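You operate a simulated robot arm through the tools that you are given. There is no shell and no other tool. Be economical: measure what you need, move in short steps, check, and stop when the job is done.

Carry out the task below with a simulated robot arm. There is one attempt and no reset: what you move stays moved.

TASK
Gauge the silver corked tube, set the stop to the reading and press its cork home.
Fine: one stroke, no crushed cork; put the gauge back and draw the carriage out again.
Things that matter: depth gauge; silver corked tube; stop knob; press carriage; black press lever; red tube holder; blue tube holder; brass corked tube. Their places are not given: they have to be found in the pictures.

It is judged by the outcome, as a careful person would: the job done as asked, and still so three seconds after it is handed in. It fails if anything else is knocked over, pushed out of place, dropped, spilled or broken.

THE ROBOT
A 6-joint arm with a two-finger parallel gripper, fixed in place. Base frame: the origin is at the foot of the arm, x ahead of it, y to its left, z up; the work surface is at about z = 900. Lengths are in mm, angles in rad, forces in N, time in s.
With the tool pointing down near the work surface it reaches from about 240 to 640 mm from the base axis. Its first joint turns from -1.152 to 1.152 rad. Payload 2.7 kg.
Tool frame: the origin (TCP) lies between the finger pads and is the grasp point; the fingertips stand 23 mm ahead of it; z points along the fingers, y is the line along which they close. The gripper opens to 94 mm. The fingers are 38 mm wide and 10 mm thick; the gripper's body (54 by 96 mm) begins 39 mm behind the TCP.
Orientation is that of the tool frame in the base frame, as a unit quaternion [x, y, z, w]. With the fingers straight down and closing along the base's y, the tool's x points along the base's -x, its y along +y and its z along -z.

THE INTERFACE
- The arm moves only by the tool drive_tool. Its argument "plan" is text: rows parted by semicolons, each of 6 numbers parted by spaces: the shift along the tool's x, y, z in mm, then the turn, a rotation vector about the tool's x, y, z in rad. In form: x y z wx wy wz; .... A call has 1 to 12 rows; each row is the pose to reach, as a shift and turn from the pose commanded when the call began, along the tool's axes at that moment. "gripper" is the closure in counts, from 0 (fully open) to 255 (shut), set as the call begins (left out, the last holds). A row lasts 0.2 s, in which the tool goes at most 50 mm and 0.15 rad; a call with a longer step from one row to the next is refused whole, and so is a gripper value outside its range. A pose out of reach is approached as far as the arm can. The call stops where the force on the tool passes 70 N (or 10 N more than at its start, if that is more) or the arm is blocked; 0.2 s more then pass. The fingers move at their own pace (about 45 mm/s each) and stop on an object; they squeeze with about 36 N. The grip force told is the motor's: it shows also when the fingers shut on nothing. Time passes only in rows, and 0.2 s behind the last, so rows that repeat a pose let the fingers close. It gives the time, the measured TCP pose, the force on the tool (base axes), the opening and the grip force at its end, in the units of the frame above (readings bear some noise).
- Cameras (640 x 400 px; columns grow to the right, rows downward): "scene" is fixed at [88.9, -440.5, 1410.9]; the picture's right is [0.65, -0.76, 0.00], its down [-0.39, -0.33, -0.86] and it looks along [0.66, 0.56, -0.51] (base axes); focal length 214 px, centre (320, 200). "wrist" rides on the gripper at [-39, 0, -44] in the tool frame; the picture's right is [0.00, -1.00, 0.00], its down [0.97, 0.00, -0.24] and it looks along [0.24, 0.00, 0.97] (tool axes); focal length 218 px, centre (320, 200).
- snapshot(camera): a new picture of that camera. No time passes.
- probe_pixels(camera, pixels): for up to 12 pixels [column, row] of the newest picture of that camera ("zoom" is the newest enlarged one), the place [x, y, z] in the base frame of the surface seen there, good to about 2 mm. No time passes.
- enlarge(camera, box): a new picture of the part [left, top, right, bottom] of that camera's present view, enlarged. No time passes.
- sign_off(): hands the job in; it is judged then, once.

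Work in short steps. Measure before you move; look again where a grasp or a placing could have gone wrong, and mend it. You have 80 turns and 54 pictures in all, the two below and enlarged ones among them. Open the gripper and draw the arm clear of the work before you hand the job in, unless the task says otherwise; then end with one line.

The tools are called after "Call:" as name(argument=value, ...) on one line, values as JSON. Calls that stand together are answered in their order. drive_tool: Moves the arm, as the interface text tells. Its arguments: {"type":"object","properties":{"plan":{"type":"string"},"gripper":{"type":"number"}},"required":["plan"]} The other tools are called the same way: snapshot (camera) takes a picture; probe_pixels (camera, pixels) gives the place of the surface under pixels of a picture; enlarge (camera, box) takes an enlarged picture of a part of a camera's view; sign_off () hands the job in.

At the start:

```text
time_s: 0.0
ee_pos: [296.6, -201.7, 1291.2]
tool_rot: [-0.001, 1.0, 0.0, 0.0]
ft_force: [0.4, 0.2, 0.4]
grip_width: 94.0
grip_force: 0.1
```

scene: 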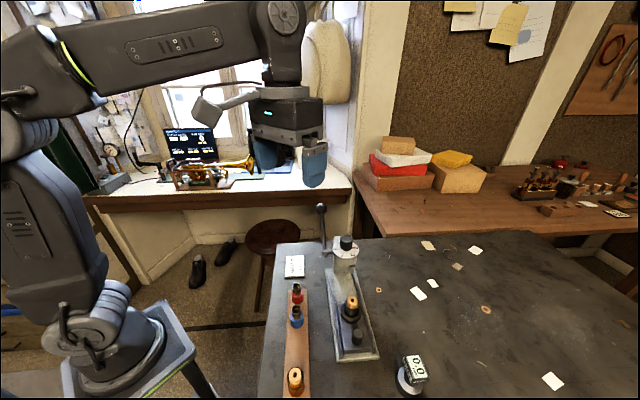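
wrist: 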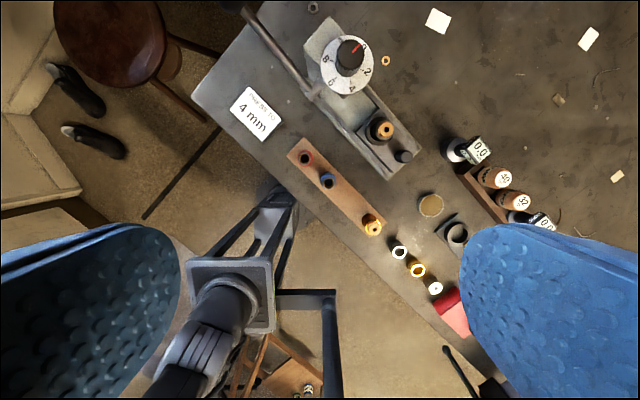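

The pictures show a press (scene 345,300), a rack, a card and gauges. I enlarge for details.

Call:
enlarge(camera="wrist", box=[220, 0, 440, 140])

Call:
enlarge(camera="wrist", box=[280, 110, 580, 300])

Call:
enlarge(camera="scene", box=[260, 200, 460, 400])

```text
2.86 times, centred on (330, 70) of wrist
```

zoom: 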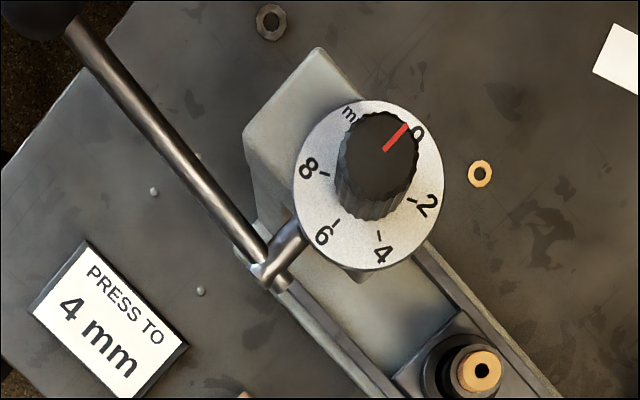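

```text
2.11 times, centred on (430, 205) of wrist
```

zoom: 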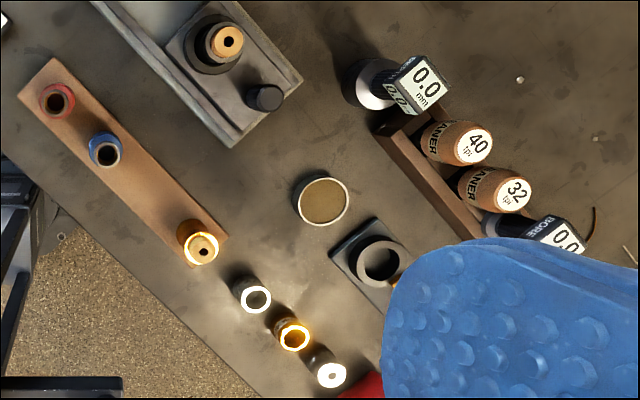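

```text
2.00 times, centred on (360, 300) of scene
```

zoom: 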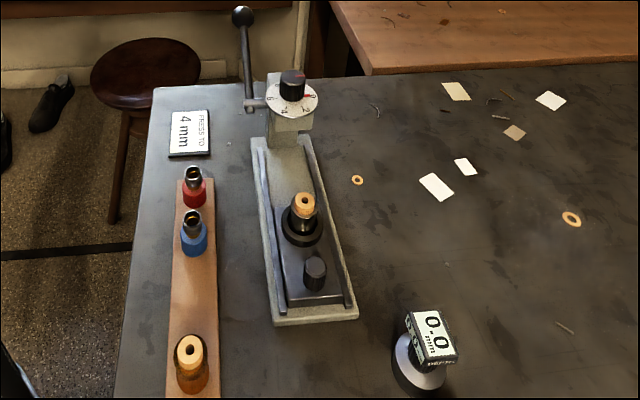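

Call:
probe_pixels(camera="wrist", pixels=[[350, 56], [386, 130], [403, 156], [304, 158], [327, 181], [373, 227], [399, 252], [417, 270], [435, 288], [479, 150], [430, 205], [457, 235]])

Call:
probe_pixels(camera="scene", pixels=[[346, 242], [352, 302], [357, 336], [297, 289], [296, 313], [295, 375], [414, 362], [410, 375], [321, 209], [330, 255], [340, 355], [376, 355]])

```text
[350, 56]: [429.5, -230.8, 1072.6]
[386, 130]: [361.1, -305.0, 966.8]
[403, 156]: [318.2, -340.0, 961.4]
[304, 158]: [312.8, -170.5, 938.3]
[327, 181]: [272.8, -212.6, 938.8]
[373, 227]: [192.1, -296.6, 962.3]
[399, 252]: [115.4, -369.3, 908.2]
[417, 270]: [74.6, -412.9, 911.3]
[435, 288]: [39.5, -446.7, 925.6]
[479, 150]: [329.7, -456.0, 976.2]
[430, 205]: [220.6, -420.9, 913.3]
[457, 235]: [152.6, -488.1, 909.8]
```

```text
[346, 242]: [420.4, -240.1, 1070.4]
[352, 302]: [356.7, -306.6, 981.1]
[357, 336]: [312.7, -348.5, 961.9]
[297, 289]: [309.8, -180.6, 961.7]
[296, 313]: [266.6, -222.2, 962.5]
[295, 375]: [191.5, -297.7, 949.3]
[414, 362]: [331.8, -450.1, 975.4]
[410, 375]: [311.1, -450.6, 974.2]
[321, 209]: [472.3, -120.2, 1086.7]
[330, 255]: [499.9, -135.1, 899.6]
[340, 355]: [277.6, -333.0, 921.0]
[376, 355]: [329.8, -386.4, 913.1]
```

Call:
drive_tool(plan="-11 -30 25 0 0 0; -22 -60 50 0 0 0; -33 -90 75 0 0 0; -44 -118 100 0 0 0")

Call:
snapshot(camera="wrist")

Call:
enlarge(camera="scene", box=[270, 270, 390, 400])

```text
time_s: 1.0
ee_pos: [343.7, -317.0, 1192.4]
tool_rot: [0.0, 1.0, 0.001, 0.001]
ft_force: [-0.4, -0.4, -0.8]
grip_width: 93.9
grip_force: 0.0
```

```text
48 pictures are left
```

wrist: 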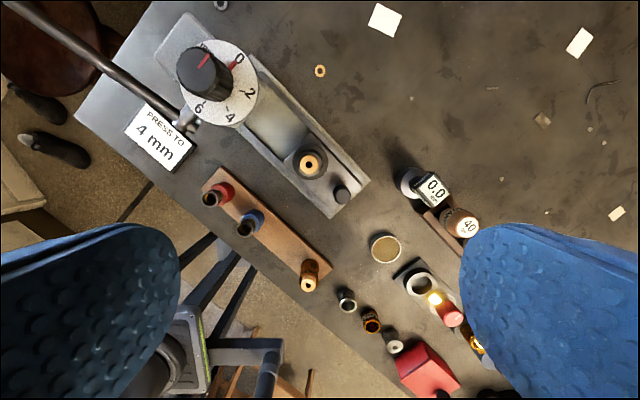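

```text
3.08 times, centred on (330, 335) of scene
```

zoom: 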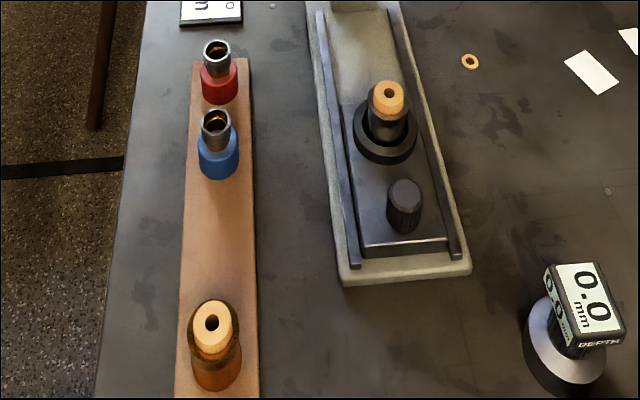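

Call:
enlarge(camera="wrist", box=[270, 130, 480, 260])

Call:
enlarge(camera="scene", box=[380, 340, 440, 400])

```text
3.05 times, centred on (375, 195) of wrist
```

zoom: 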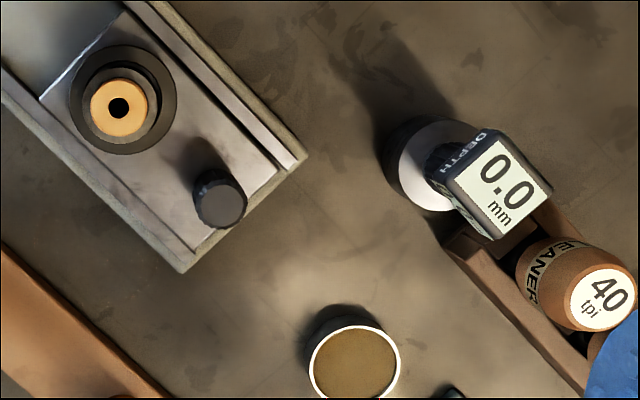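

```text
6.67 times, centred on (410, 370) of scene
```

zoom: 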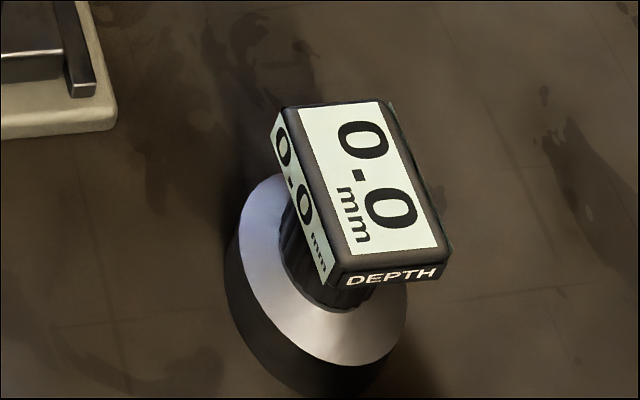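

Call:
probe_pixels(camera="zoom", pixels=[[380, 115], [290, 112], [340, 265], [440, 245], [345, 265], [240, 210], [400, 320], [300, 345], [232, 290], [300, 260], [290, 385], [245, 350]])

Call:
probe_pixels(camera="wrist", pixels=[[421, 182], [443, 176], [451, 193], [430, 207], [436, 190], [397, 185], [408, 172], [408, 196], [402, 192], [310, 163], [298, 163], [342, 194]])

```text
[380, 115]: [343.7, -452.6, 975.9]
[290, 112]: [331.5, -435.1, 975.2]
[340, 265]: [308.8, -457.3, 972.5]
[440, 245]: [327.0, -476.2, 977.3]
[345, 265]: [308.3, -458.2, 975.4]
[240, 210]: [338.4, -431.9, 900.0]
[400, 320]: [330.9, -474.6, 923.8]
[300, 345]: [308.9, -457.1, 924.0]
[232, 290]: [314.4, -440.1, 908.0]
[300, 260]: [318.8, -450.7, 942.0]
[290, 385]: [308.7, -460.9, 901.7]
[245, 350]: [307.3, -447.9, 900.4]
```

```text
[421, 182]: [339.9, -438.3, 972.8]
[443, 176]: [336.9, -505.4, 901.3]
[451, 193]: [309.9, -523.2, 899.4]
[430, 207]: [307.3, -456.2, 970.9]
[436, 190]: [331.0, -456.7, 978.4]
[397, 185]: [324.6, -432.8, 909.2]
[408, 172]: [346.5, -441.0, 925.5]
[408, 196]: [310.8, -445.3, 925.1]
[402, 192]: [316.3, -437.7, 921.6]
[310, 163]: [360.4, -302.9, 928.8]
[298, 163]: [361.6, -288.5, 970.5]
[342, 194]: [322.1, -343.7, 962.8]
```

The gauge box is centred near (327,-456), top 977, long axis at 45°. I go above it turned 45°, gripper partly closed.

Call:
drive_tool(plan="3 -25 15 0 0 -0.13; 6 -50 30 0 0 -0.26; 8 -75 45 0 0 -0.39; 10 -100 60 0 0 -0.52; 12 -120 75 0 0 -0.65; 14 -136 90 0 0 -0.785; 14 -136 90 0 0 -0.785", gripper=105)

Call:
snapshot(camera="wrist")

```text
time_s: 2.6
ee_pos: [327.8, -452.8, 1102.3]
tool_rot: [-0.384, 0.923, 0.0, -0.001]
ft_force: [-0.1, -0.1, 0.9]
grip_width: 55.0
grip_force: 0.1
```

```text
44 pictures are left
```

wrist: 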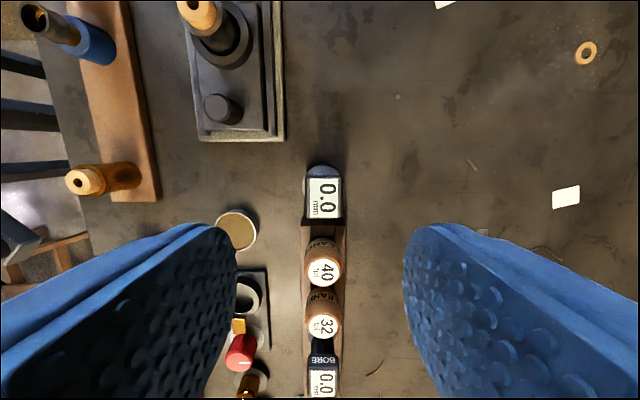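

Call:
probe_pixels(camera="wrist", pixels=[[323, 200], [308, 179], [338, 179], [308, 217], [338, 217], [323, 271], [308, 262], [340, 262], [323, 246], [305, 230], [322, 168], [303, 183]])

Call:
enlarge(camera="wrist", box=[260, 150, 390, 290])

```text
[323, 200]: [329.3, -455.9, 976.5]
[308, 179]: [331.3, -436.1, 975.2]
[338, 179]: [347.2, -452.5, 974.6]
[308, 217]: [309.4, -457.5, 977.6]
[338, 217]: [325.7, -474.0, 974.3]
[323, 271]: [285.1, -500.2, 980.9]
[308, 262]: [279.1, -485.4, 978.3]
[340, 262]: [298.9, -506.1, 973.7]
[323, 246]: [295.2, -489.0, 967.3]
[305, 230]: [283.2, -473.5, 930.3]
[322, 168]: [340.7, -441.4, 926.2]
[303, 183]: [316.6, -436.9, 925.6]
```

```text
2.86 times, centred on (325, 220) of wrist
```

zoom: 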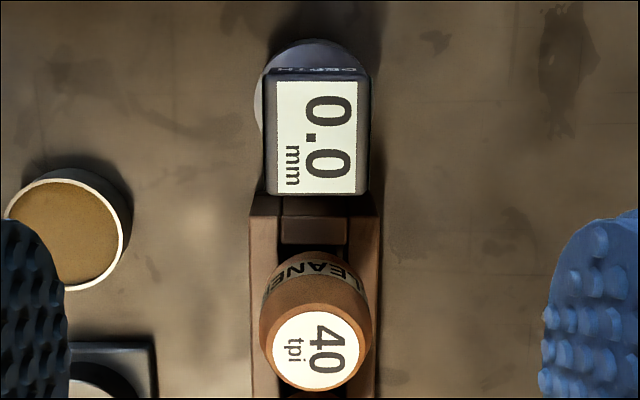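

Call:
drive_tool(plan="-1.8 -0.8 40 0 0 0; -1.8 -0.8 80 0 0 0; -1.8 -0.8 80 0 0 0")

Call:
snapshot(camera="wrist")

```text
time_s: 3.4
ee_pos: [328.4, -453.7, 1022.7]
tool_rot: [-0.383, 0.924, 0.001, 0.0]
ft_force: [-0.4, 0.4, 0.3]
grip_width: 55.3
grip_force: 0.1
```

```text
42 pictures are left
```

wrist: 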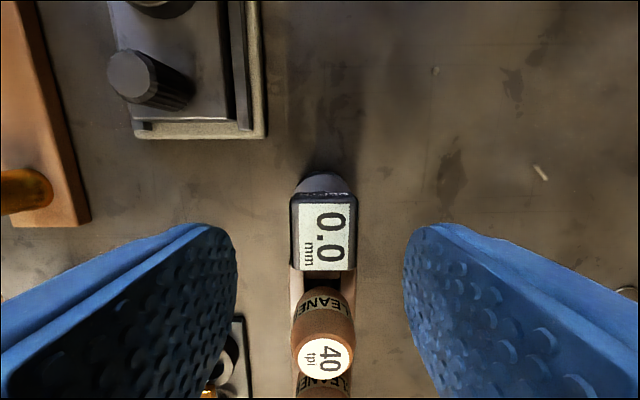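

Centred between the fingers; descend and close on the box.

Call:
drive_tool(plan="0 0 30 0 0 0; 0 0 57 0 0 0; 0 0 57 0 0 0")

Call:
drive_tool(plan="0 0 0 0 0 0; 0 0 0 0 0 0; 0 0 0 0 0 0; 0 0 0 0 0 0", gripper=255)

Call:
snapshot(camera="wrist")

```text
time_s: 4.2
ee_pos: [329.3, -453.6, 964.6]
tool_rot: [-0.383, 0.924, 0.0, 0.0]
ft_force: [-0.1, 0.2, 0.6]
grip_width: 55.2
grip_force: 0.1
```

```text
time_s: 5.2
ee_pos: [328.9, -453.9, 965.2]
tool_rot: [-0.383, 0.924, 0.001, 0.001]
ft_force: [-0.1, -1.1, 0.0]
grip_width: 29.5
grip_force: 36.3
```

```text
41 pictures are left
```

wrist: 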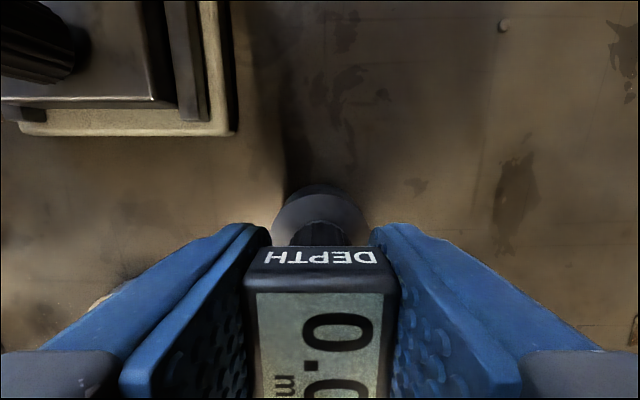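

Call:
drive_tool(plan="0 0 -20 0 0 0; 0 0 -65 0 0 0; 0 0 -110 0 0 0; 0 0 -110 0 0 0")

Call:
snapshot(camera="wrist")

Call:
enlarge(camera="scene", box=[310, 220, 450, 380])

```text
time_s: 6.2
ee_pos: [329.1, -453.5, 1075.0]
tool_rot: [-0.382, 0.924, 0.0, -0.001]
ft_force: [0.0, -0.4, -1.8]
grip_width: 29.4
grip_force: 35.4
```

```text
40 pictures are left
```

wrist: 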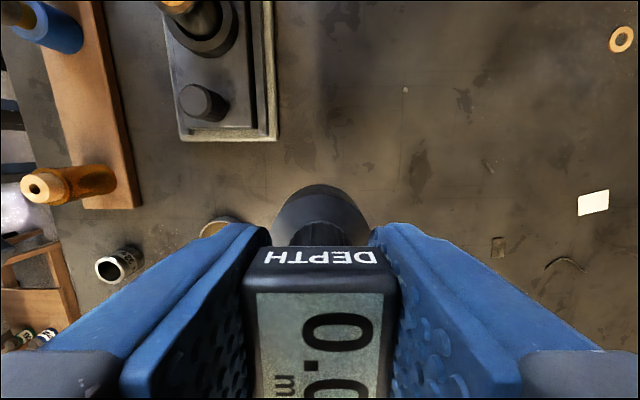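

```text
2.50 times, centred on (380, 300) of scene
```

zoom: 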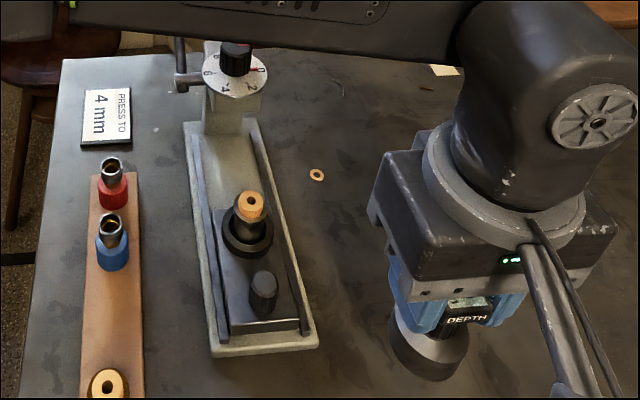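

Call:
probe_pixels(camera="zoom", pixels=[[243, 200], [260, 200], [251, 205], [251, 193], [240, 211], [262, 213], [250, 217], [250, 224], [250, 232], [225, 235], [271, 240], [247, 253]])

Call:
enlarge(camera="scene", box=[330, 280, 375, 330])

```text
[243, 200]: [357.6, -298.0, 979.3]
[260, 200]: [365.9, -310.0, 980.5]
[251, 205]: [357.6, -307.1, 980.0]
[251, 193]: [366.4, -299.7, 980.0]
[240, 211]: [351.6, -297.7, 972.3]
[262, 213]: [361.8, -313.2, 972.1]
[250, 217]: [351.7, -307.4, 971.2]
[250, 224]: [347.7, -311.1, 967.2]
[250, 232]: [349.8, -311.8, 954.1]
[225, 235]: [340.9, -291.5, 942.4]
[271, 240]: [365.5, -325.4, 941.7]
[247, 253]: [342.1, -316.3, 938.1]
```

```text
8.00 times, centred on (352, 305) of scene
```

zoom: 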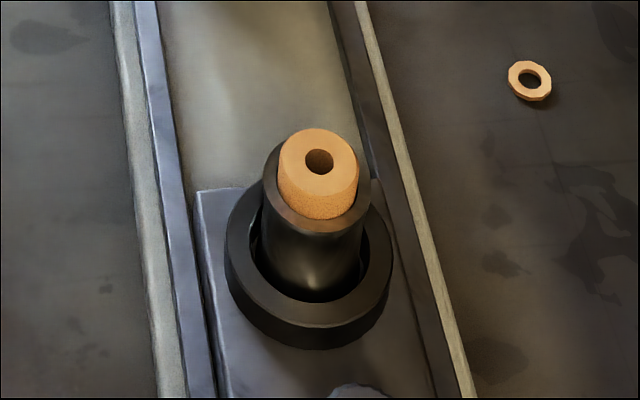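

Call:
probe_pixels(camera="zoom", pixels=[[284, 160], [354, 160], [319, 132], [319, 192], [295, 138], [343, 185], [343, 138], [295, 185], [270, 160], [318, 226], [366, 195], [270, 200]])

```text
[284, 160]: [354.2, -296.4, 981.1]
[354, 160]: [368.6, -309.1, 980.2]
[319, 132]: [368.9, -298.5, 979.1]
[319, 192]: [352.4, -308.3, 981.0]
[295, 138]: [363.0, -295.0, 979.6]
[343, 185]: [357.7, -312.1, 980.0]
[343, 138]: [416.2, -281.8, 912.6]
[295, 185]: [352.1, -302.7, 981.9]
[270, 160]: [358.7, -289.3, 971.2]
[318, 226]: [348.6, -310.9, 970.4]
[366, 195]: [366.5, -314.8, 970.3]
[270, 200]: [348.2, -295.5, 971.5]
```

Cork axis at (360.8,-303.2), rim at 970.5, cork top 980. I carry the gauge over it.

Call:
drive_tool(plan="-33 21 0 0 0 0; -65 42 0 0 0 0; -98 63 0 0 0 0; -130 84.3 0 0 0 0; -130 84.3 0 0 0 0; -130 84.3 0 0 0 0")

Call:
enlarge(camera="scene", box=[300, 220, 430, 350])

Call:
snapshot(camera="wrist")

```text
time_s: 7.6
ee_pos: [362.1, -301.6, 1075.3]
tool_rot: [-0.382, 0.924, 0.001, 0.0]
ft_force: [0.4, 0.7, -1.7]
grip_width: 29.1
grip_force: 35.5
```

```text
3.08 times, centred on (365, 285) of scene
```

zoom: 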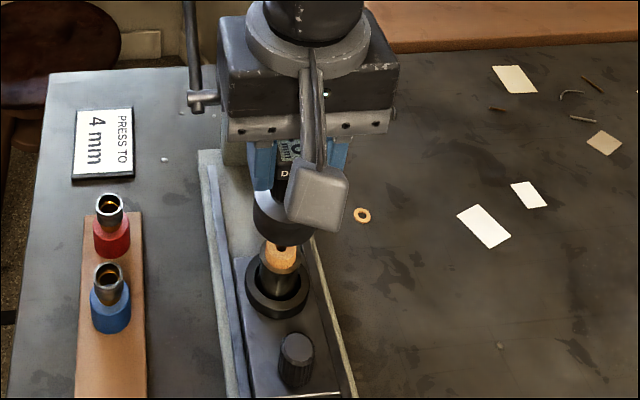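

```text
36 pictures are left
```

wrist: 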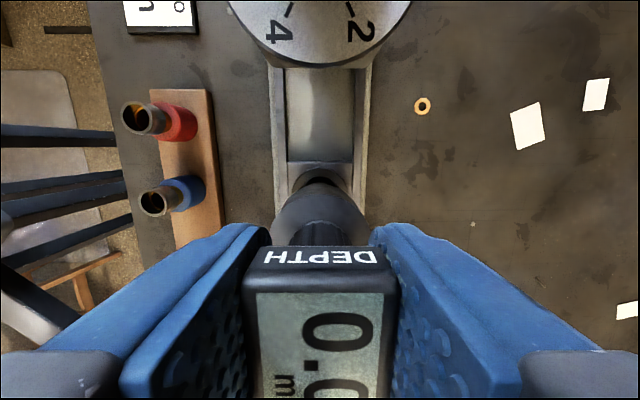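

Call:
probe_pixels(camera="zoom", pixels=[[320, 195], [305, 215], [335, 180], [310, 120], [300, 225], [285, 240], [265, 215], [285, 262]])

```text
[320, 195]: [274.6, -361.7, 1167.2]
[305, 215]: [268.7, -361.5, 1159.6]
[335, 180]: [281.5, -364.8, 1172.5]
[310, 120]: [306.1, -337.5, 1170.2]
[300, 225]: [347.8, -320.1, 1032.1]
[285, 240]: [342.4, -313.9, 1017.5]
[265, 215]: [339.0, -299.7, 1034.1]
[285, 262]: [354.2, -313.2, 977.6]
```

Call:
drive_tool(plan="0 0 15 0 0 0; 0 0 27 0 0 0; 0 0 32 0 0 0; 0 0 35 0 0 0; 0 0 37 0 0 0; 0 0 37 0 0 0")

Call:
snapshot(camera="wrist")

Call:
enlarge(camera="scene", box=[320, 240, 390, 330])

```text
time_s: 9.0
ee_pos: [361.9, -303.7, 1037.8]
tool_rot: [-0.382, 0.924, 0.0, 0.0]
ft_force: [-0.3, -0.2, -2.3]
grip_width: 29.5
grip_force: 36.3
```

```text
35 pictures are left
```

wrist: 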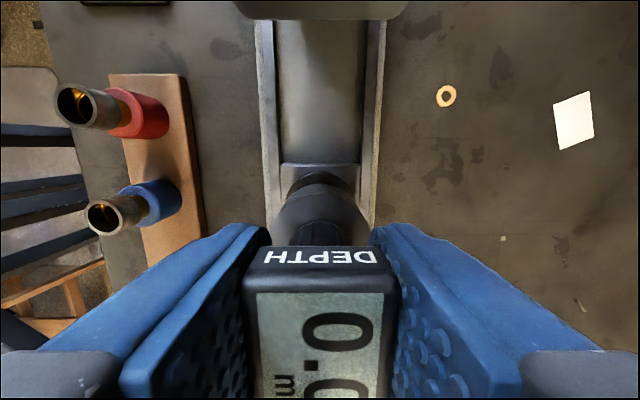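

```text
4.44 times, centred on (355, 285) of scene
```

zoom: 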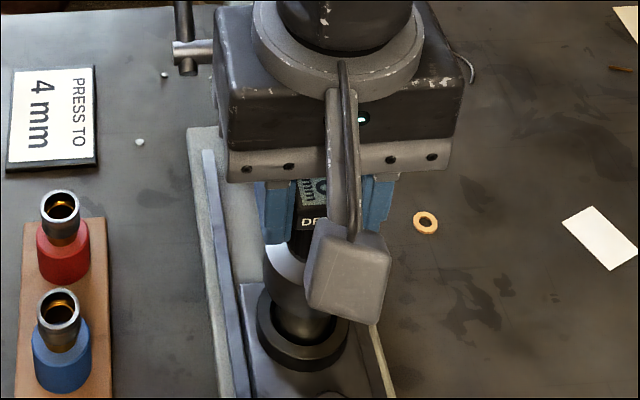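

Call:
drive_tool(plan="0 0 1 0 0 0; 0 0 2 0 0 0; 0 0 2 0 0 0")

Call:
snapshot(camera="wrist")

```text
time_s: 9.8
ee_pos: [362.0, -302.2, 1035.8]
tool_rot: [-0.383, 0.924, 0.001, 0.0]
ft_force: [-0.1, 0.0, -1.9]
grip_width: 29.7
grip_force: 36.2
```

```text
33 pictures are left
```

wrist: 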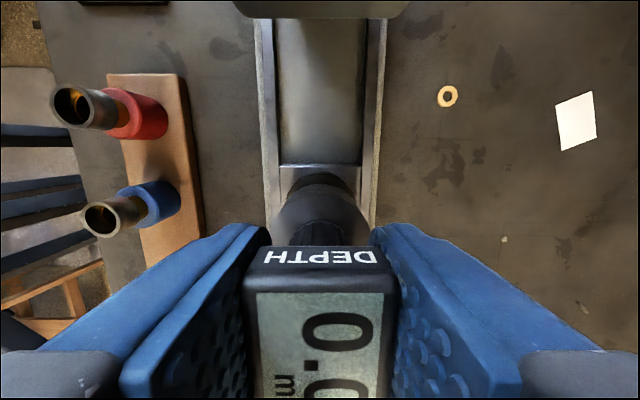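

Still no contact; continue in small steps, watching the force.

Call:
drive_tool(plan="0 0 0.7 0 0 0; 0 0 1.4 0 0 0; 0 0 2 0 0 0; 0 0 2 0 0 0")

Call:
snapshot(camera="wrist")

```text
time_s: 10.8
ee_pos: [361.6, -302.4, 1033.7]
tool_rot: [-0.382, 0.924, 0.0, 0.001]
ft_force: [-0.8, 0.0, -2.5]
grip_width: 29.6
grip_force: 35.7
```

```text
32 pictures are left
```

wrist: 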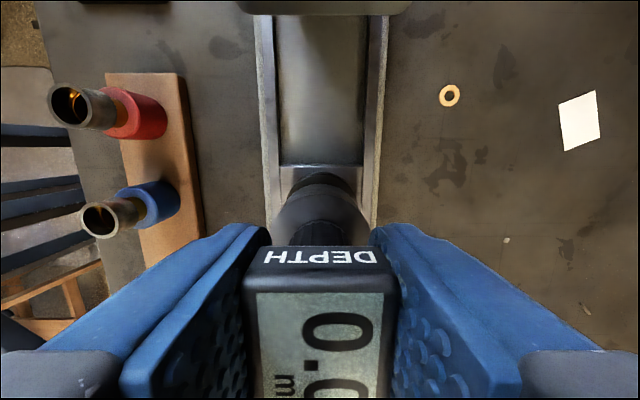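

Call:
drive_tool(plan="0 0 0.7 0 0 0; 0 0 1.4 0 0 0; 0 0 2 0 0 0; 0 0 2 0 0 0")

Call:
enlarge(camera="wrist", box=[240, 150, 400, 400])

Call:
enlarge(camera="scene", box=[340, 265, 385, 330])

```text
time_s: 11.8
ee_pos: [361.1, -302.0, 1031.2]
tool_rot: [-0.383, 0.924, -0.001, 0.0]
ft_force: [-0.2, 0.5, -2.5]
grip_width: 29.4
grip_force: 36.4
```

```text
1.60 times, centred on (320, 275) of wrist
```

zoom: 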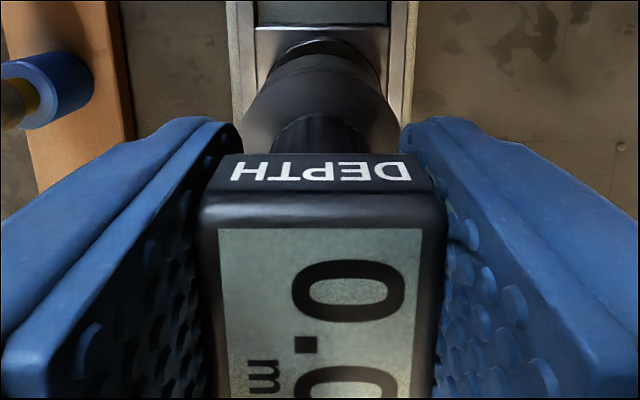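

```text
6.15 times, centred on (362, 298) of scene
```

zoom: 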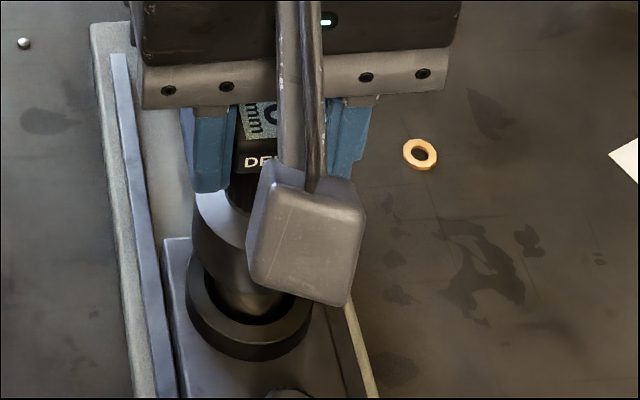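

Skirt seems to go around the tube; keep descending carefully.

Call:
drive_tool(plan="0 0 1 0 0 0; 0 0 2 0 0 0; 0 0 3 0 0 0; 0 0 3 0 0 0")

```text
time_s: 12.8
ee_pos: [362.6, -302.8, 1028.9]
tool_rot: [-0.382, 0.924, 0.0, 0.0]
ft_force: [-0.5, -0.4, -1.4]
grip_width: 29.4
grip_force: 35.8
```

Call:
drive_tool(plan="0 0 1 0 0 0; 0 0 2 0 0 0; 0 0 3 0 0 0; 0 0 3 0 0 0")

Call:
enlarge(camera="wrist", box=[240, 150, 400, 400])

```text
time_s: 13.8
ee_pos: [361.3, -302.2, 1027.4]
tool_rot: [-0.383, 0.924, -0.001, 0.0]
ft_force: [-0.6, 1.4, 4.6]
grip_width: 29.6
grip_force: 35.7
```

```text
1.60 times, centred on (320, 275) of wrist
```

zoom: 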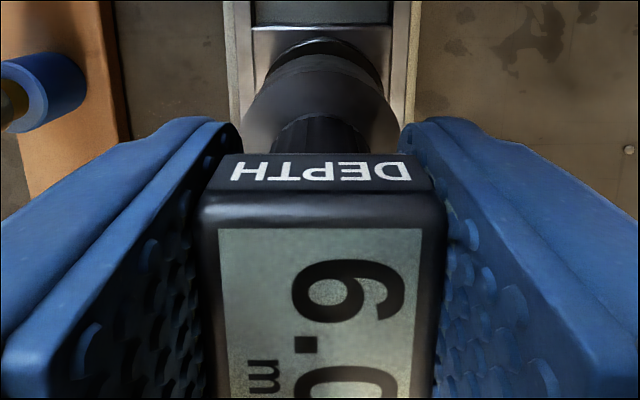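

Call:
enlarge(camera="wrist", box=[290, 290, 370, 400])

Call:
enlarge(camera="scene", box=[340, 265, 385, 330])

```text
3.64 times, centred on (330, 345) of wrist
```

zoom: 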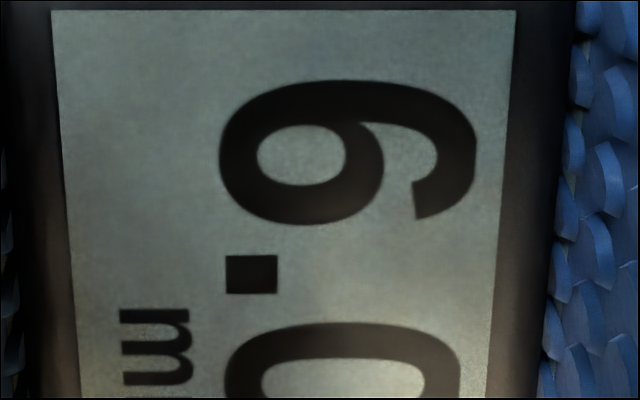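

```text
6.15 times, centred on (362, 298) of scene
```

zoom: 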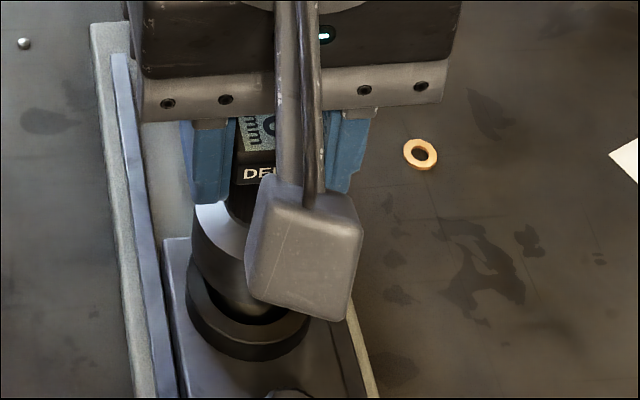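

Gauge reads 6.0 (last digit partly hidden). I release it and look at the full display.

Call:
drive_tool(plan="0 0 0 0 0 0; 0 0 0 0 0 0; 0 0 0 0 0 0; 0 0 -20 0 0 0; 0 0 -65 0 0 0; 0 0 -65 0 0 0", gripper=105)

Call:
snapshot(camera="wrist")

```text
time_s: 15.2
ee_pos: [361.5, -301.7, 1090.2]
tool_rot: [-0.382, 0.924, -0.001, 0.0]
ft_force: [0.4, -0.2, 0.2]
grip_width: 55.5
grip_force: 0.0
```

```text
26 pictures are left
```

wrist: 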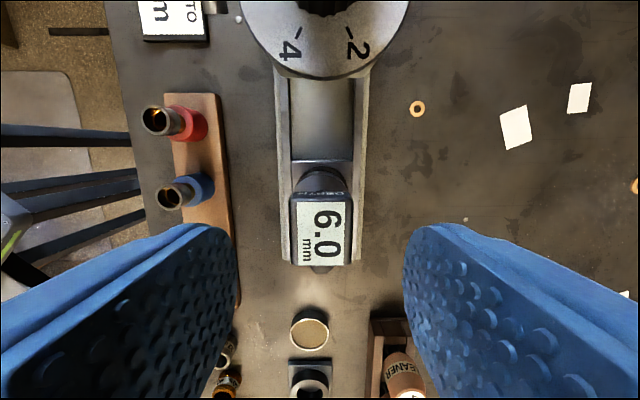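

Reading is 6.0. Regrasp and take it back to its place.

Call:
drive_tool(plan="0 0 40 0 0 0; 0 0 62 0 0 0; 0 0 62 0 0 0")

Call:
drive_tool(plan="0 0 0 0 0 0; 0 0 0 0 0 0; 0 0 0 0 0 0; 0 0 0 0 0 0", gripper=255)

Call:
drive_tool(plan="0 0 -10 0 0 0; 0 0 -25 0 0 0; 0 0 -47 0 0 0; 0 0 -47 0 0 0")

Call:
snapshot(camera="wrist")

```text
time_s: 16.0
ee_pos: [360.5, -301.0, 1028.7]
tool_rot: [-0.383, 0.924, -0.001, 0.0]
ft_force: [0.1, -0.3, 0.0]
grip_width: 55.4
grip_force: 0.0
```

```text
time_s: 17.0
ee_pos: [361.6, -299.8, 1030.2]
tool_rot: [-0.383, 0.924, -0.001, 0.001]
ft_force: [0.5, -0.5, 0.1]
grip_width: 29.8
grip_force: 36.6
```

```text
time_s: 18.0
ee_pos: [361.5, -303.4, 1075.9]
tool_rot: [-0.382, 0.924, 0.001, 0.0]
ft_force: [-0.4, 0.1, -1.6]
grip_width: 29.7
grip_force: 35.7
```

```text
25 pictures are left
```

wrist: 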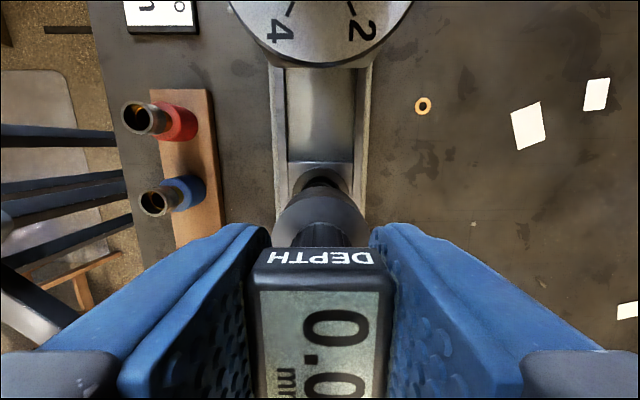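

Call:
drive_tool(plan="33 -21 0 0 0 0; 65 -42 0 0 0 0; 98 -63 0 0 0 0; 130 -84.3 0 0 0 0; 130 -84.3 0 0 0 0; 130 -84.3 40 0 0 0; 130 -84.3 80 0 0 0; 130 -84.3 100 0 0 0; 130 -84.3 104 0 0 0; 130 -84.3 104 0 0 0")

Call:
drive_tool(plan="0 0 1 0 0 0; 0 0 2 0 0 0; 0 0 2 0 0 0")

```text
time_s: 20.2
ee_pos: [329.0, -454.6, 972.1]
tool_rot: [-0.383, 0.924, 0.0, 0.0]
ft_force: [0.3, -0.7, -2.3]
grip_width: 29.7
grip_force: 35.7
```

```text
time_s: 21.0
ee_pos: [329.7, -453.5, 969.1]
tool_rot: [-0.382, 0.924, 0.0, -0.001]
ft_force: [1.3, -0.1, -1.8]
grip_width: 29.5
grip_force: 35.7
```

Call:
drive_tool(plan="0 0 1 0 0 0; 0 0 1.5 0 0 0; 0 0 1.5 0 0 0")

```text
time_s: 21.8
ee_pos: [329.4, -452.5, 969.0]
tool_rot: [-0.383, 0.924, -0.001, 0.0]
ft_force: [0.1, 0.3, -2.3]
grip_width: 29.6
grip_force: 35.6
```

Call:
drive_tool(plan="0 0 0.7 0 0 0; 0 0 1.3 0 0 0; 0 0 1.3 0 0 0")

```text
time_s: 22.6
ee_pos: [329.4, -452.6, 966.4]
tool_rot: [-0.383, 0.924, 0.0, 0.0]
ft_force: [-0.2, 0.2, 1.0]
grip_width: 29.5
grip_force: 35.2
```

Contact made; release and rise.

Call:
drive_tool(plan="0 0 0 0 0 0; 0 0 0 0 0 0; 0 0 0 0 0 0; 0 0 -40 0 0 0; 0 0 -85 0 0 0; 0 0 -130 0 0 0; 0 0 -130 0 0 0", gripper=105)

Call:
snapshot(camera="wrist")

Call:
probe_pixels(camera="wrist", pixels=[[308, 179], [338, 179], [308, 217], [338, 217]])

```text
time_s: 24.2
ee_pos: [328.7, -452.8, 1097.1]
tool_rot: [-0.383, 0.924, 0.0, 0.0]
ft_force: [-0.4, -1.2, 0.0]
grip_width: 55.3
grip_force: 0.1
```

```text
24 pictures are left
```

wrist: 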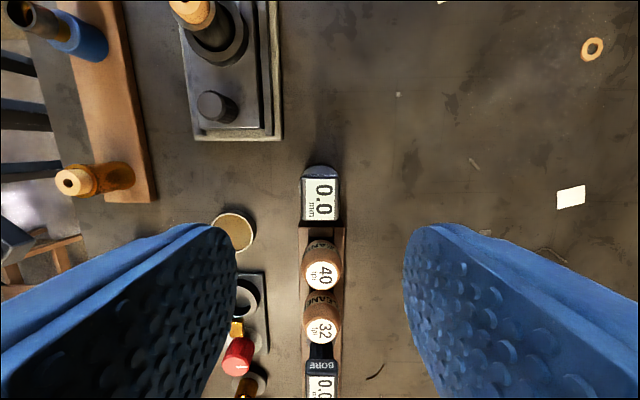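

```text
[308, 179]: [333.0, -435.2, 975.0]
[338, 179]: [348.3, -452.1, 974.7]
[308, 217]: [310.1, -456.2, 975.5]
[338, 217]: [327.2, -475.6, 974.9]
```

Gauge is back within a millimetre or two. Now over the knob at about (425,-235).

Call:
drive_tool(plan="0 0 -40 0 0 0; -40 15 -55 0 0 0; -80 30 -55 0 0 0; -120 46 -55 0 0 0; -160 62 -55 0 0 0; -200 77 -55 0 0 0; -222 86 -55 0 0 0; -222 86 -55 0 0 0")

Call:
enlarge(camera="wrist", box=[200, 100, 440, 400])

Call:
enlarge(camera="wrist", box=[260, 150, 380, 260])

```text
time_s: 26.0
ee_pos: [427.0, -235.0, 1151.3]
tool_rot: [-0.383, 0.924, 0.0, 0.001]
ft_force: [0.1, -0.5, -0.9]
grip_width: 55.6
grip_force: 0.0
```

```text
1.33 times, centred on (320, 250) of wrist
```

zoom: 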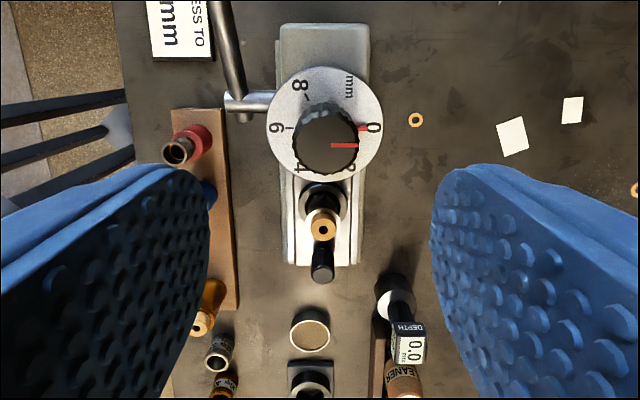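

```text
3.64 times, centred on (320, 205) of wrist
```

zoom: 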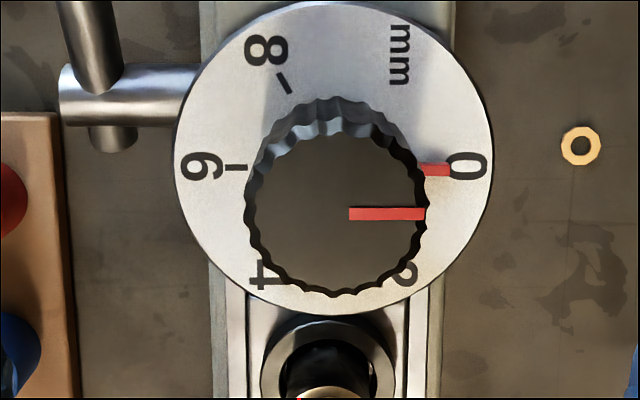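

Call:
probe_pixels(camera="zoom", pixels=[[253, 200], [422, 200], [338, 140], [338, 285], [340, 208], [237, 167], [440, 170], [285, 85], [180, 160], [488, 160], [335, 10], [335, 300]])

```text
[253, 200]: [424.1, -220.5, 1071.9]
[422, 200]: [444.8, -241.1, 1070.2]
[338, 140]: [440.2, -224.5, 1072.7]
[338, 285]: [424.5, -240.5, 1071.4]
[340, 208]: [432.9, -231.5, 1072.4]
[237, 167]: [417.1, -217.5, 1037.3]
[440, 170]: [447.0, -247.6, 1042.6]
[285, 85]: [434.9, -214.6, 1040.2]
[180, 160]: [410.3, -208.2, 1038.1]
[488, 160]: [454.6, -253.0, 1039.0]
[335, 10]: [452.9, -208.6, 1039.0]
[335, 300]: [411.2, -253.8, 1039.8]
```

Knob centre (432.5,-231.3), z 1042–1072; 6 lies 180° clockwise from 0. I align and descend, fingertips staying above the dial.

Call:
drive_tool(plan="-7.4 -1.8 30 0 0 0; -7.4 -1.8 45 0 0 0; -7.4 -1.8 45 0 0 0; -7.4 -1.8 45 0 0 0")

Call:
snapshot(camera="wrist")

Call:
probe_pixels(camera="wrist", pixels=[[290, 270], [350, 270], [320, 240], [320, 270], [320, 300], [300, 250], [340, 290], [320, 320]])

```text
time_s: 27.0
ee_pos: [433.3, -231.0, 1106.1]
tool_rot: [-0.383, 0.924, -0.001, 0.0]
ft_force: [-1.0, 0.7, -0.8]
grip_width: 55.3
grip_force: 0.0
```

```text
21 pictures are left
```

wrist: 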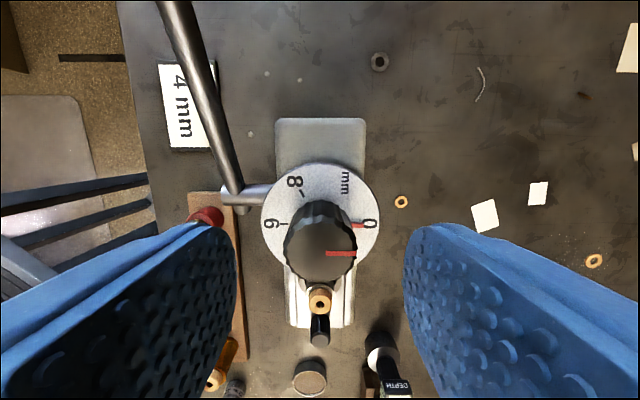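

```text
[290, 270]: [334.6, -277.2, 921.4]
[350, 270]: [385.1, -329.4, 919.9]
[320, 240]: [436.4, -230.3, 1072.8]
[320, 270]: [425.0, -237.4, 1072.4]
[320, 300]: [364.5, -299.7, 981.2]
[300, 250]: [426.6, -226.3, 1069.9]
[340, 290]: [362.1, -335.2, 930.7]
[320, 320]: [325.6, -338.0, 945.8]
```

Call:
drive_tool(plan="0 0 20 0 0 0; 0 0 33 0 0 0; 0 0 33 0 0 0")

Call:
drive_tool(plan="0 0 0 0 0 0; 0 0 0 0 0 0; 0 0 0 0 0 0; 0 0 0 0 0 0", gripper=255)

Call:
drive_tool(plan="0 0 0 0 0 0.1; 0 0 0 0 0 0.2; 0 0 0 0 0 0.3; 0 0 0 0 0 0.3")

Call:
snapshot(camera="wrist")

```text
time_s: 27.8
ee_pos: [432.1, -231.0, 1073.5]
tool_rot: [-0.383, 0.924, 0.0, 0.001]
ft_force: [0.2, 1.6, 0.3]
grip_width: 55.3
grip_force: 0.0
```

```text
time_s: 28.8
ee_pos: [431.8, -232.1, 1073.7]
tool_rot: [-0.382, 0.924, -0.001, 0.0]
ft_force: [9.5, -7.9, -2.9]
grip_width: 29.7
grip_force: 44.8
```

```text
time_s: 29.8
ee_pos: [433.6, -233.3, 1073.6]
tool_rot: [-0.239, 0.971, -0.001, 0.001]
ft_force: [19.7, -16.8, -5.6]
grip_width: 29.6
grip_force: 44.8
```

```text
20 pictures are left
```

wrist: 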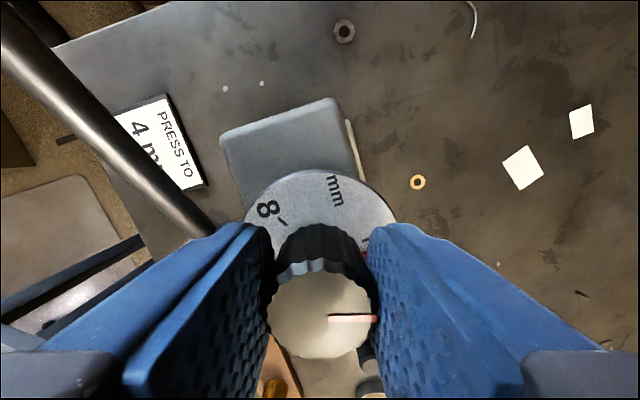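

The knob turns with the gripper; side force suggests about 1 mm off-centre, so I nudge to relieve it.

Call:
drive_tool(plan="-0.4 -1 0 0 0 0; -0.4 -1 0 0 0 0")

```text
time_s: 30.4
ee_pos: [433.7, -233.2, 1073.4]
tool_rot: [-0.24, 0.971, 0.001, 0.0]
ft_force: [6.5, -6.0, -5.5]
grip_width: 29.5
grip_force: 45.6
```

Call:
drive_tool(plan="-0.2 -0.4 0 0 0 0.12; -0.2 -0.4 0 0 0 0.24; -0.2 -0.4 0 0 0 0.36; -0.2 -0.4 0 0 0 0.48; -0.2 -0.4 0 0 0 0.6; -0.2 -0.4 0 0 0 0.6")

```text
time_s: 31.8
ee_pos: [433.9, -233.4, 1072.8]
tool_rot: [0.058, 0.998, 0.0, 0.0]
ft_force: [16.5, -11.2, -5.9]
grip_width: 30.2
grip_force: 45.0
```

Call:
drive_tool(plan="-0.9 -0.5 0 0 0 0; -0.9 -0.5 0 0 0 0.12; -0.9 -0.5 0 0 0 0.24; -0.9 -0.5 0 0 0 0.36; -0.9 -0.5 0 0 0 0.48; -0.9 -0.5 0 0 0 0.6; -0.9 -0.5 0 0 0 0.6")

Call:
snapshot(camera="wrist")

```text
time_s: 33.4
ee_pos: [433.4, -234.5, 1074.0]
tool_rot: [0.351, 0.936, -0.001, -0.001]
ft_force: [1.5, -16.3, -14.4]
grip_width: 29.8
grip_force: 44.9
```

```text
19 pictures are left
```

wrist: 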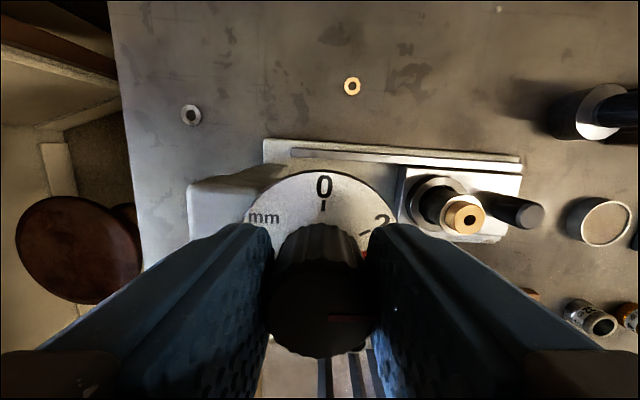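

Call:
drive_tool(plan="-0.5 -0.6 0.4 0 0 0; -0.5 -0.6 0.4 0 0 0.12; -0.5 -0.6 0.4 0 0 0.24; -0.5 -0.6 0.4 0 0 0.36; -0.5 -0.6 0.4 0 0 0.48; -0.5 -0.6 0.4 0 0 0.6; -0.5 -0.6 0.4 0 0 0.6")

```text
time_s: 35.0
ee_pos: [432.5, -235.8, 1072.9]
tool_rot: [0.613, 0.79, -0.001, -0.001]
ft_force: [-22.9, -14.6, -4.5]
grip_width: 29.8
grip_force: 44.9
```

Call:
drive_tool(plan="-0.5 -1.5 0 0 0 0; -0.5 -1.5 0 0 0 0.12; -0.5 -1.5 0 0 0 0.24; -0.5 -1.5 0 0 0 0.36; -0.5 -1.5 0 0 0 0.48; -0.5 -1.5 0 0 0 0.48")

Call:
snapshot(camera="wrist")

```text
time_s: 36.4
ee_pos: [431.2, -234.5, 1073.3]
tool_rot: [0.783, 0.622, -0.001, -0.001]
ft_force: [-27.9, -7.4, -0.1]
grip_width: 29.7
grip_force: 45.2
```

```text
18 pictures are left
```

wrist: 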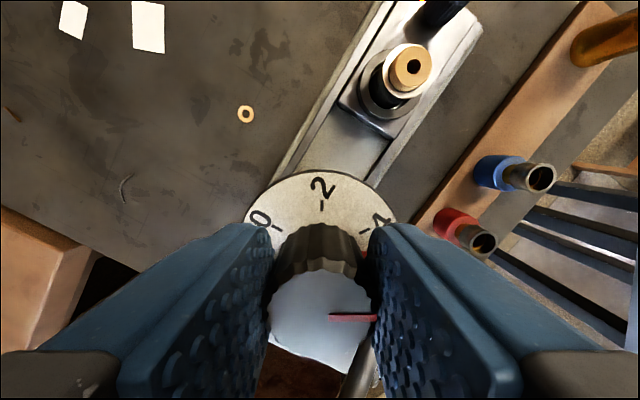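

Call:
drive_tool(plan="-0.8 -1.5 0 0 0 0; -0.8 -1.5 0 0 0 0.12; -0.8 -1.5 0 0 0 0.24; -0.8 -1.5 0 0 0 0.36; -0.8 -1.5 0 0 0 0.48; -0.8 -1.5 0 0 0 0.557; -0.8 -1.5 0 0 0 0.557")

Call:
snapshot(camera="wrist")

```text
time_s: 38.0
ee_pos: [430.9, -234.9, 1073.6]
tool_rot: [0.924, 0.383, -0.001, -0.002]
ft_force: [-26.7, 7.3, 2.2]
grip_width: 29.5
grip_force: 45.1
```

```text
17 pictures are left
```

wrist: 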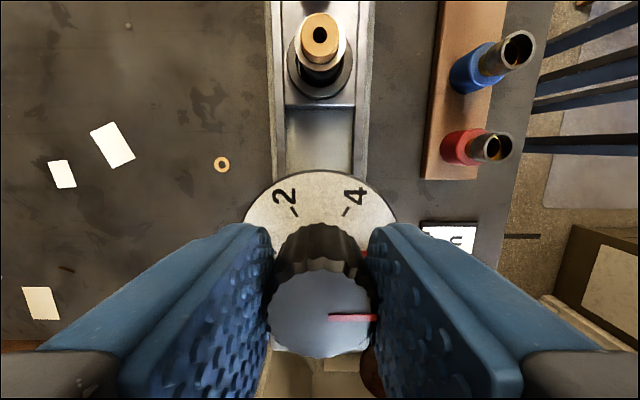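

Call:
drive_tool(plan="-0.8 -1.4 0 0 0 0; -0.8 -1.4 0 0 0 0")

Call:
drive_tool(plan="0 0 0 0 0 0; 0 0 0 0 0 0; 0 0 0 0 0 0; 0 0 -40 0 0 0; 0 0 -78 0 0 0; 0 0 -78 0 0 0", gripper=105)

Call:
snapshot(camera="wrist")

Call:
enlarge(camera="wrist", box=[260, 150, 380, 260])

```text
time_s: 38.6
ee_pos: [430.3, -233.6, 1074.4]
tool_rot: [0.923, 0.386, 0.0, 0.0]
ft_force: [-7.6, 4.0, -0.4]
grip_width: 29.8
grip_force: 44.8
```

```text
time_s: 40.0
ee_pos: [431.2, -234.6, 1152.9]
tool_rot: [0.923, 0.385, 0.0, 0.0]
ft_force: [0.6, 0.7, 0.0]
grip_width: 55.2
grip_force: 0.1
```

```text
16 pictures are left
```

wrist: 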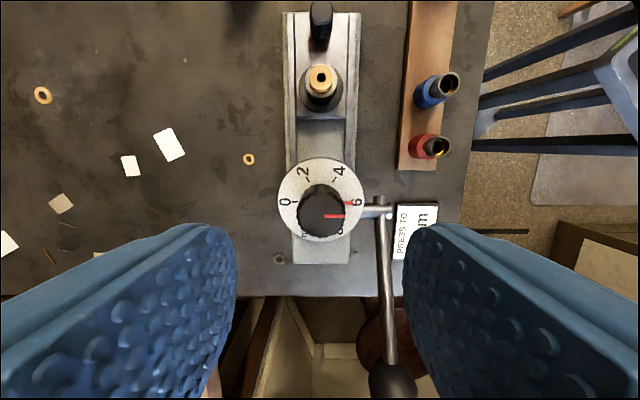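

```text
3.64 times, centred on (320, 205) of wrist
```

zoom: 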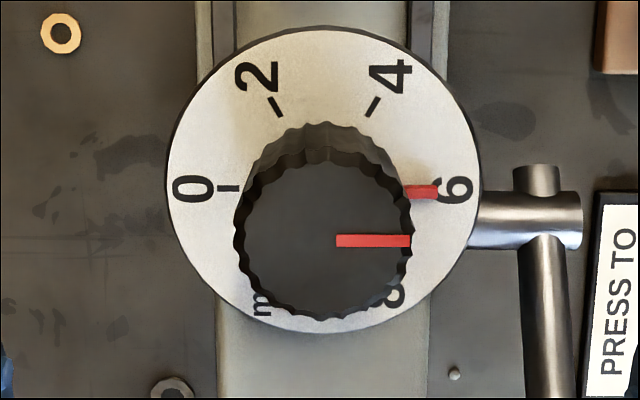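

Call:
enlarge(camera="wrist", box=[286, 185, 356, 225])

```text
9.14 times, centred on (321, 205) of wrist
```

zoom: 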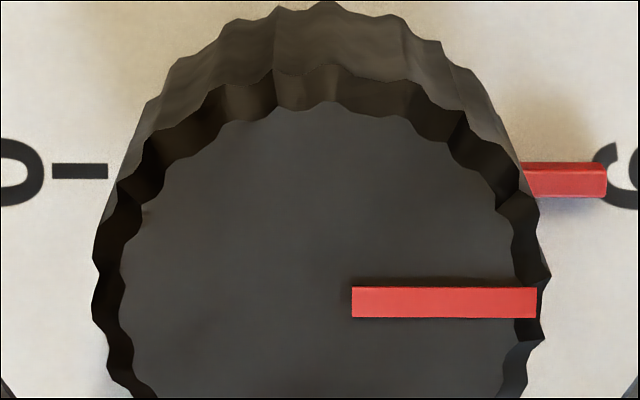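

Knob sits on 6. Next I swing back to θ=45° and travel above the carriage handle near (321.5,-342.5).

Call:
drive_tool(plan="-14 0 0 0 0 -0.143; -28 0 0 0 0 -0.286; -42 0 0 0 0 -0.429; -56 0 0 0 0 -0.572; -70 0 0 0 0 -0.715; -84 0 0 0 0 -0.858; -98 0 0 0 0 -1.0; -112 0 0 0 0 -1.143; -126 -1 0 0 0 -1.286; -140 -1 0 0 0 -1.429; -154 -1 0 0 0 -1.571")

Call:
drive_tool(plan="0 0 0 0 0 -0.143; 0 0 0 0 0 -0.286; 0 0 0 0 0 -0.429; 0 0 0 0 0 -0.572; 0 0 0 0 0 -0.715; 0 0 0 0 0 -0.858; 0 0 20 0 0 -1.0; 0 0 40 0 0 -1.143; 0 0 60 0 0 -1.286; 0 0 60 0 0 -1.429; 0 0 60 0 0 -1.571; 0 0 60 0 0 -1.571")

Call:
snapshot(camera="wrist")

```text
time_s: 42.4
ee_pos: [319.0, -343.7, 1152.1]
tool_rot: [0.38, 0.925, 0.0, 0.0]
ft_force: [0.5, -0.2, -0.3]
grip_width: 55.6
grip_force: 0.0
```

```text
time_s: 45.0
ee_pos: [319.5, -343.9, 1092.1]
tool_rot: [-0.386, 0.923, 0.0, 0.0]
ft_force: [0.3, 0.0, 0.1]
grip_width: 55.1
grip_force: 0.0
```

```text
13 pictures are left
```

wrist: 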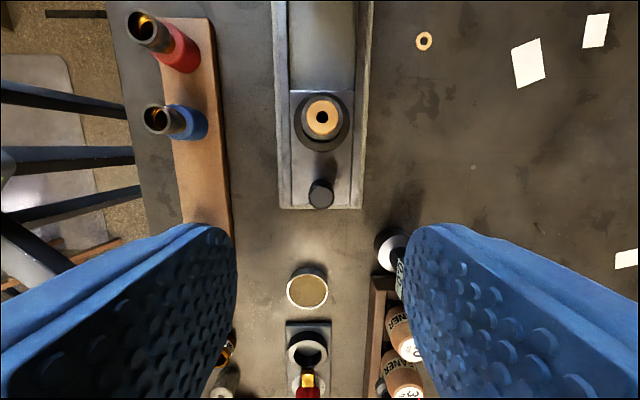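

Call:
probe_pixels(camera="wrist", pixels=[[309, 188], [332, 188], [321, 183], [321, 197], [321, 206], [280, 205], [361, 205], [300, 175], [345, 175], [282, 175], [308, 280], [308, 350]])

```text
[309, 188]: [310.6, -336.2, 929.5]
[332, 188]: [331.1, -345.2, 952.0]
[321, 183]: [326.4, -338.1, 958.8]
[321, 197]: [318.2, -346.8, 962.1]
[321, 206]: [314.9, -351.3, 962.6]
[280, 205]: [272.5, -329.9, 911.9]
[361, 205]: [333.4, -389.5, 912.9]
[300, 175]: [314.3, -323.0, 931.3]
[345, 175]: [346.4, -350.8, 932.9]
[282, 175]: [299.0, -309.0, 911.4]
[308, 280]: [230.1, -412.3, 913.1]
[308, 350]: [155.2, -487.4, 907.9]
```

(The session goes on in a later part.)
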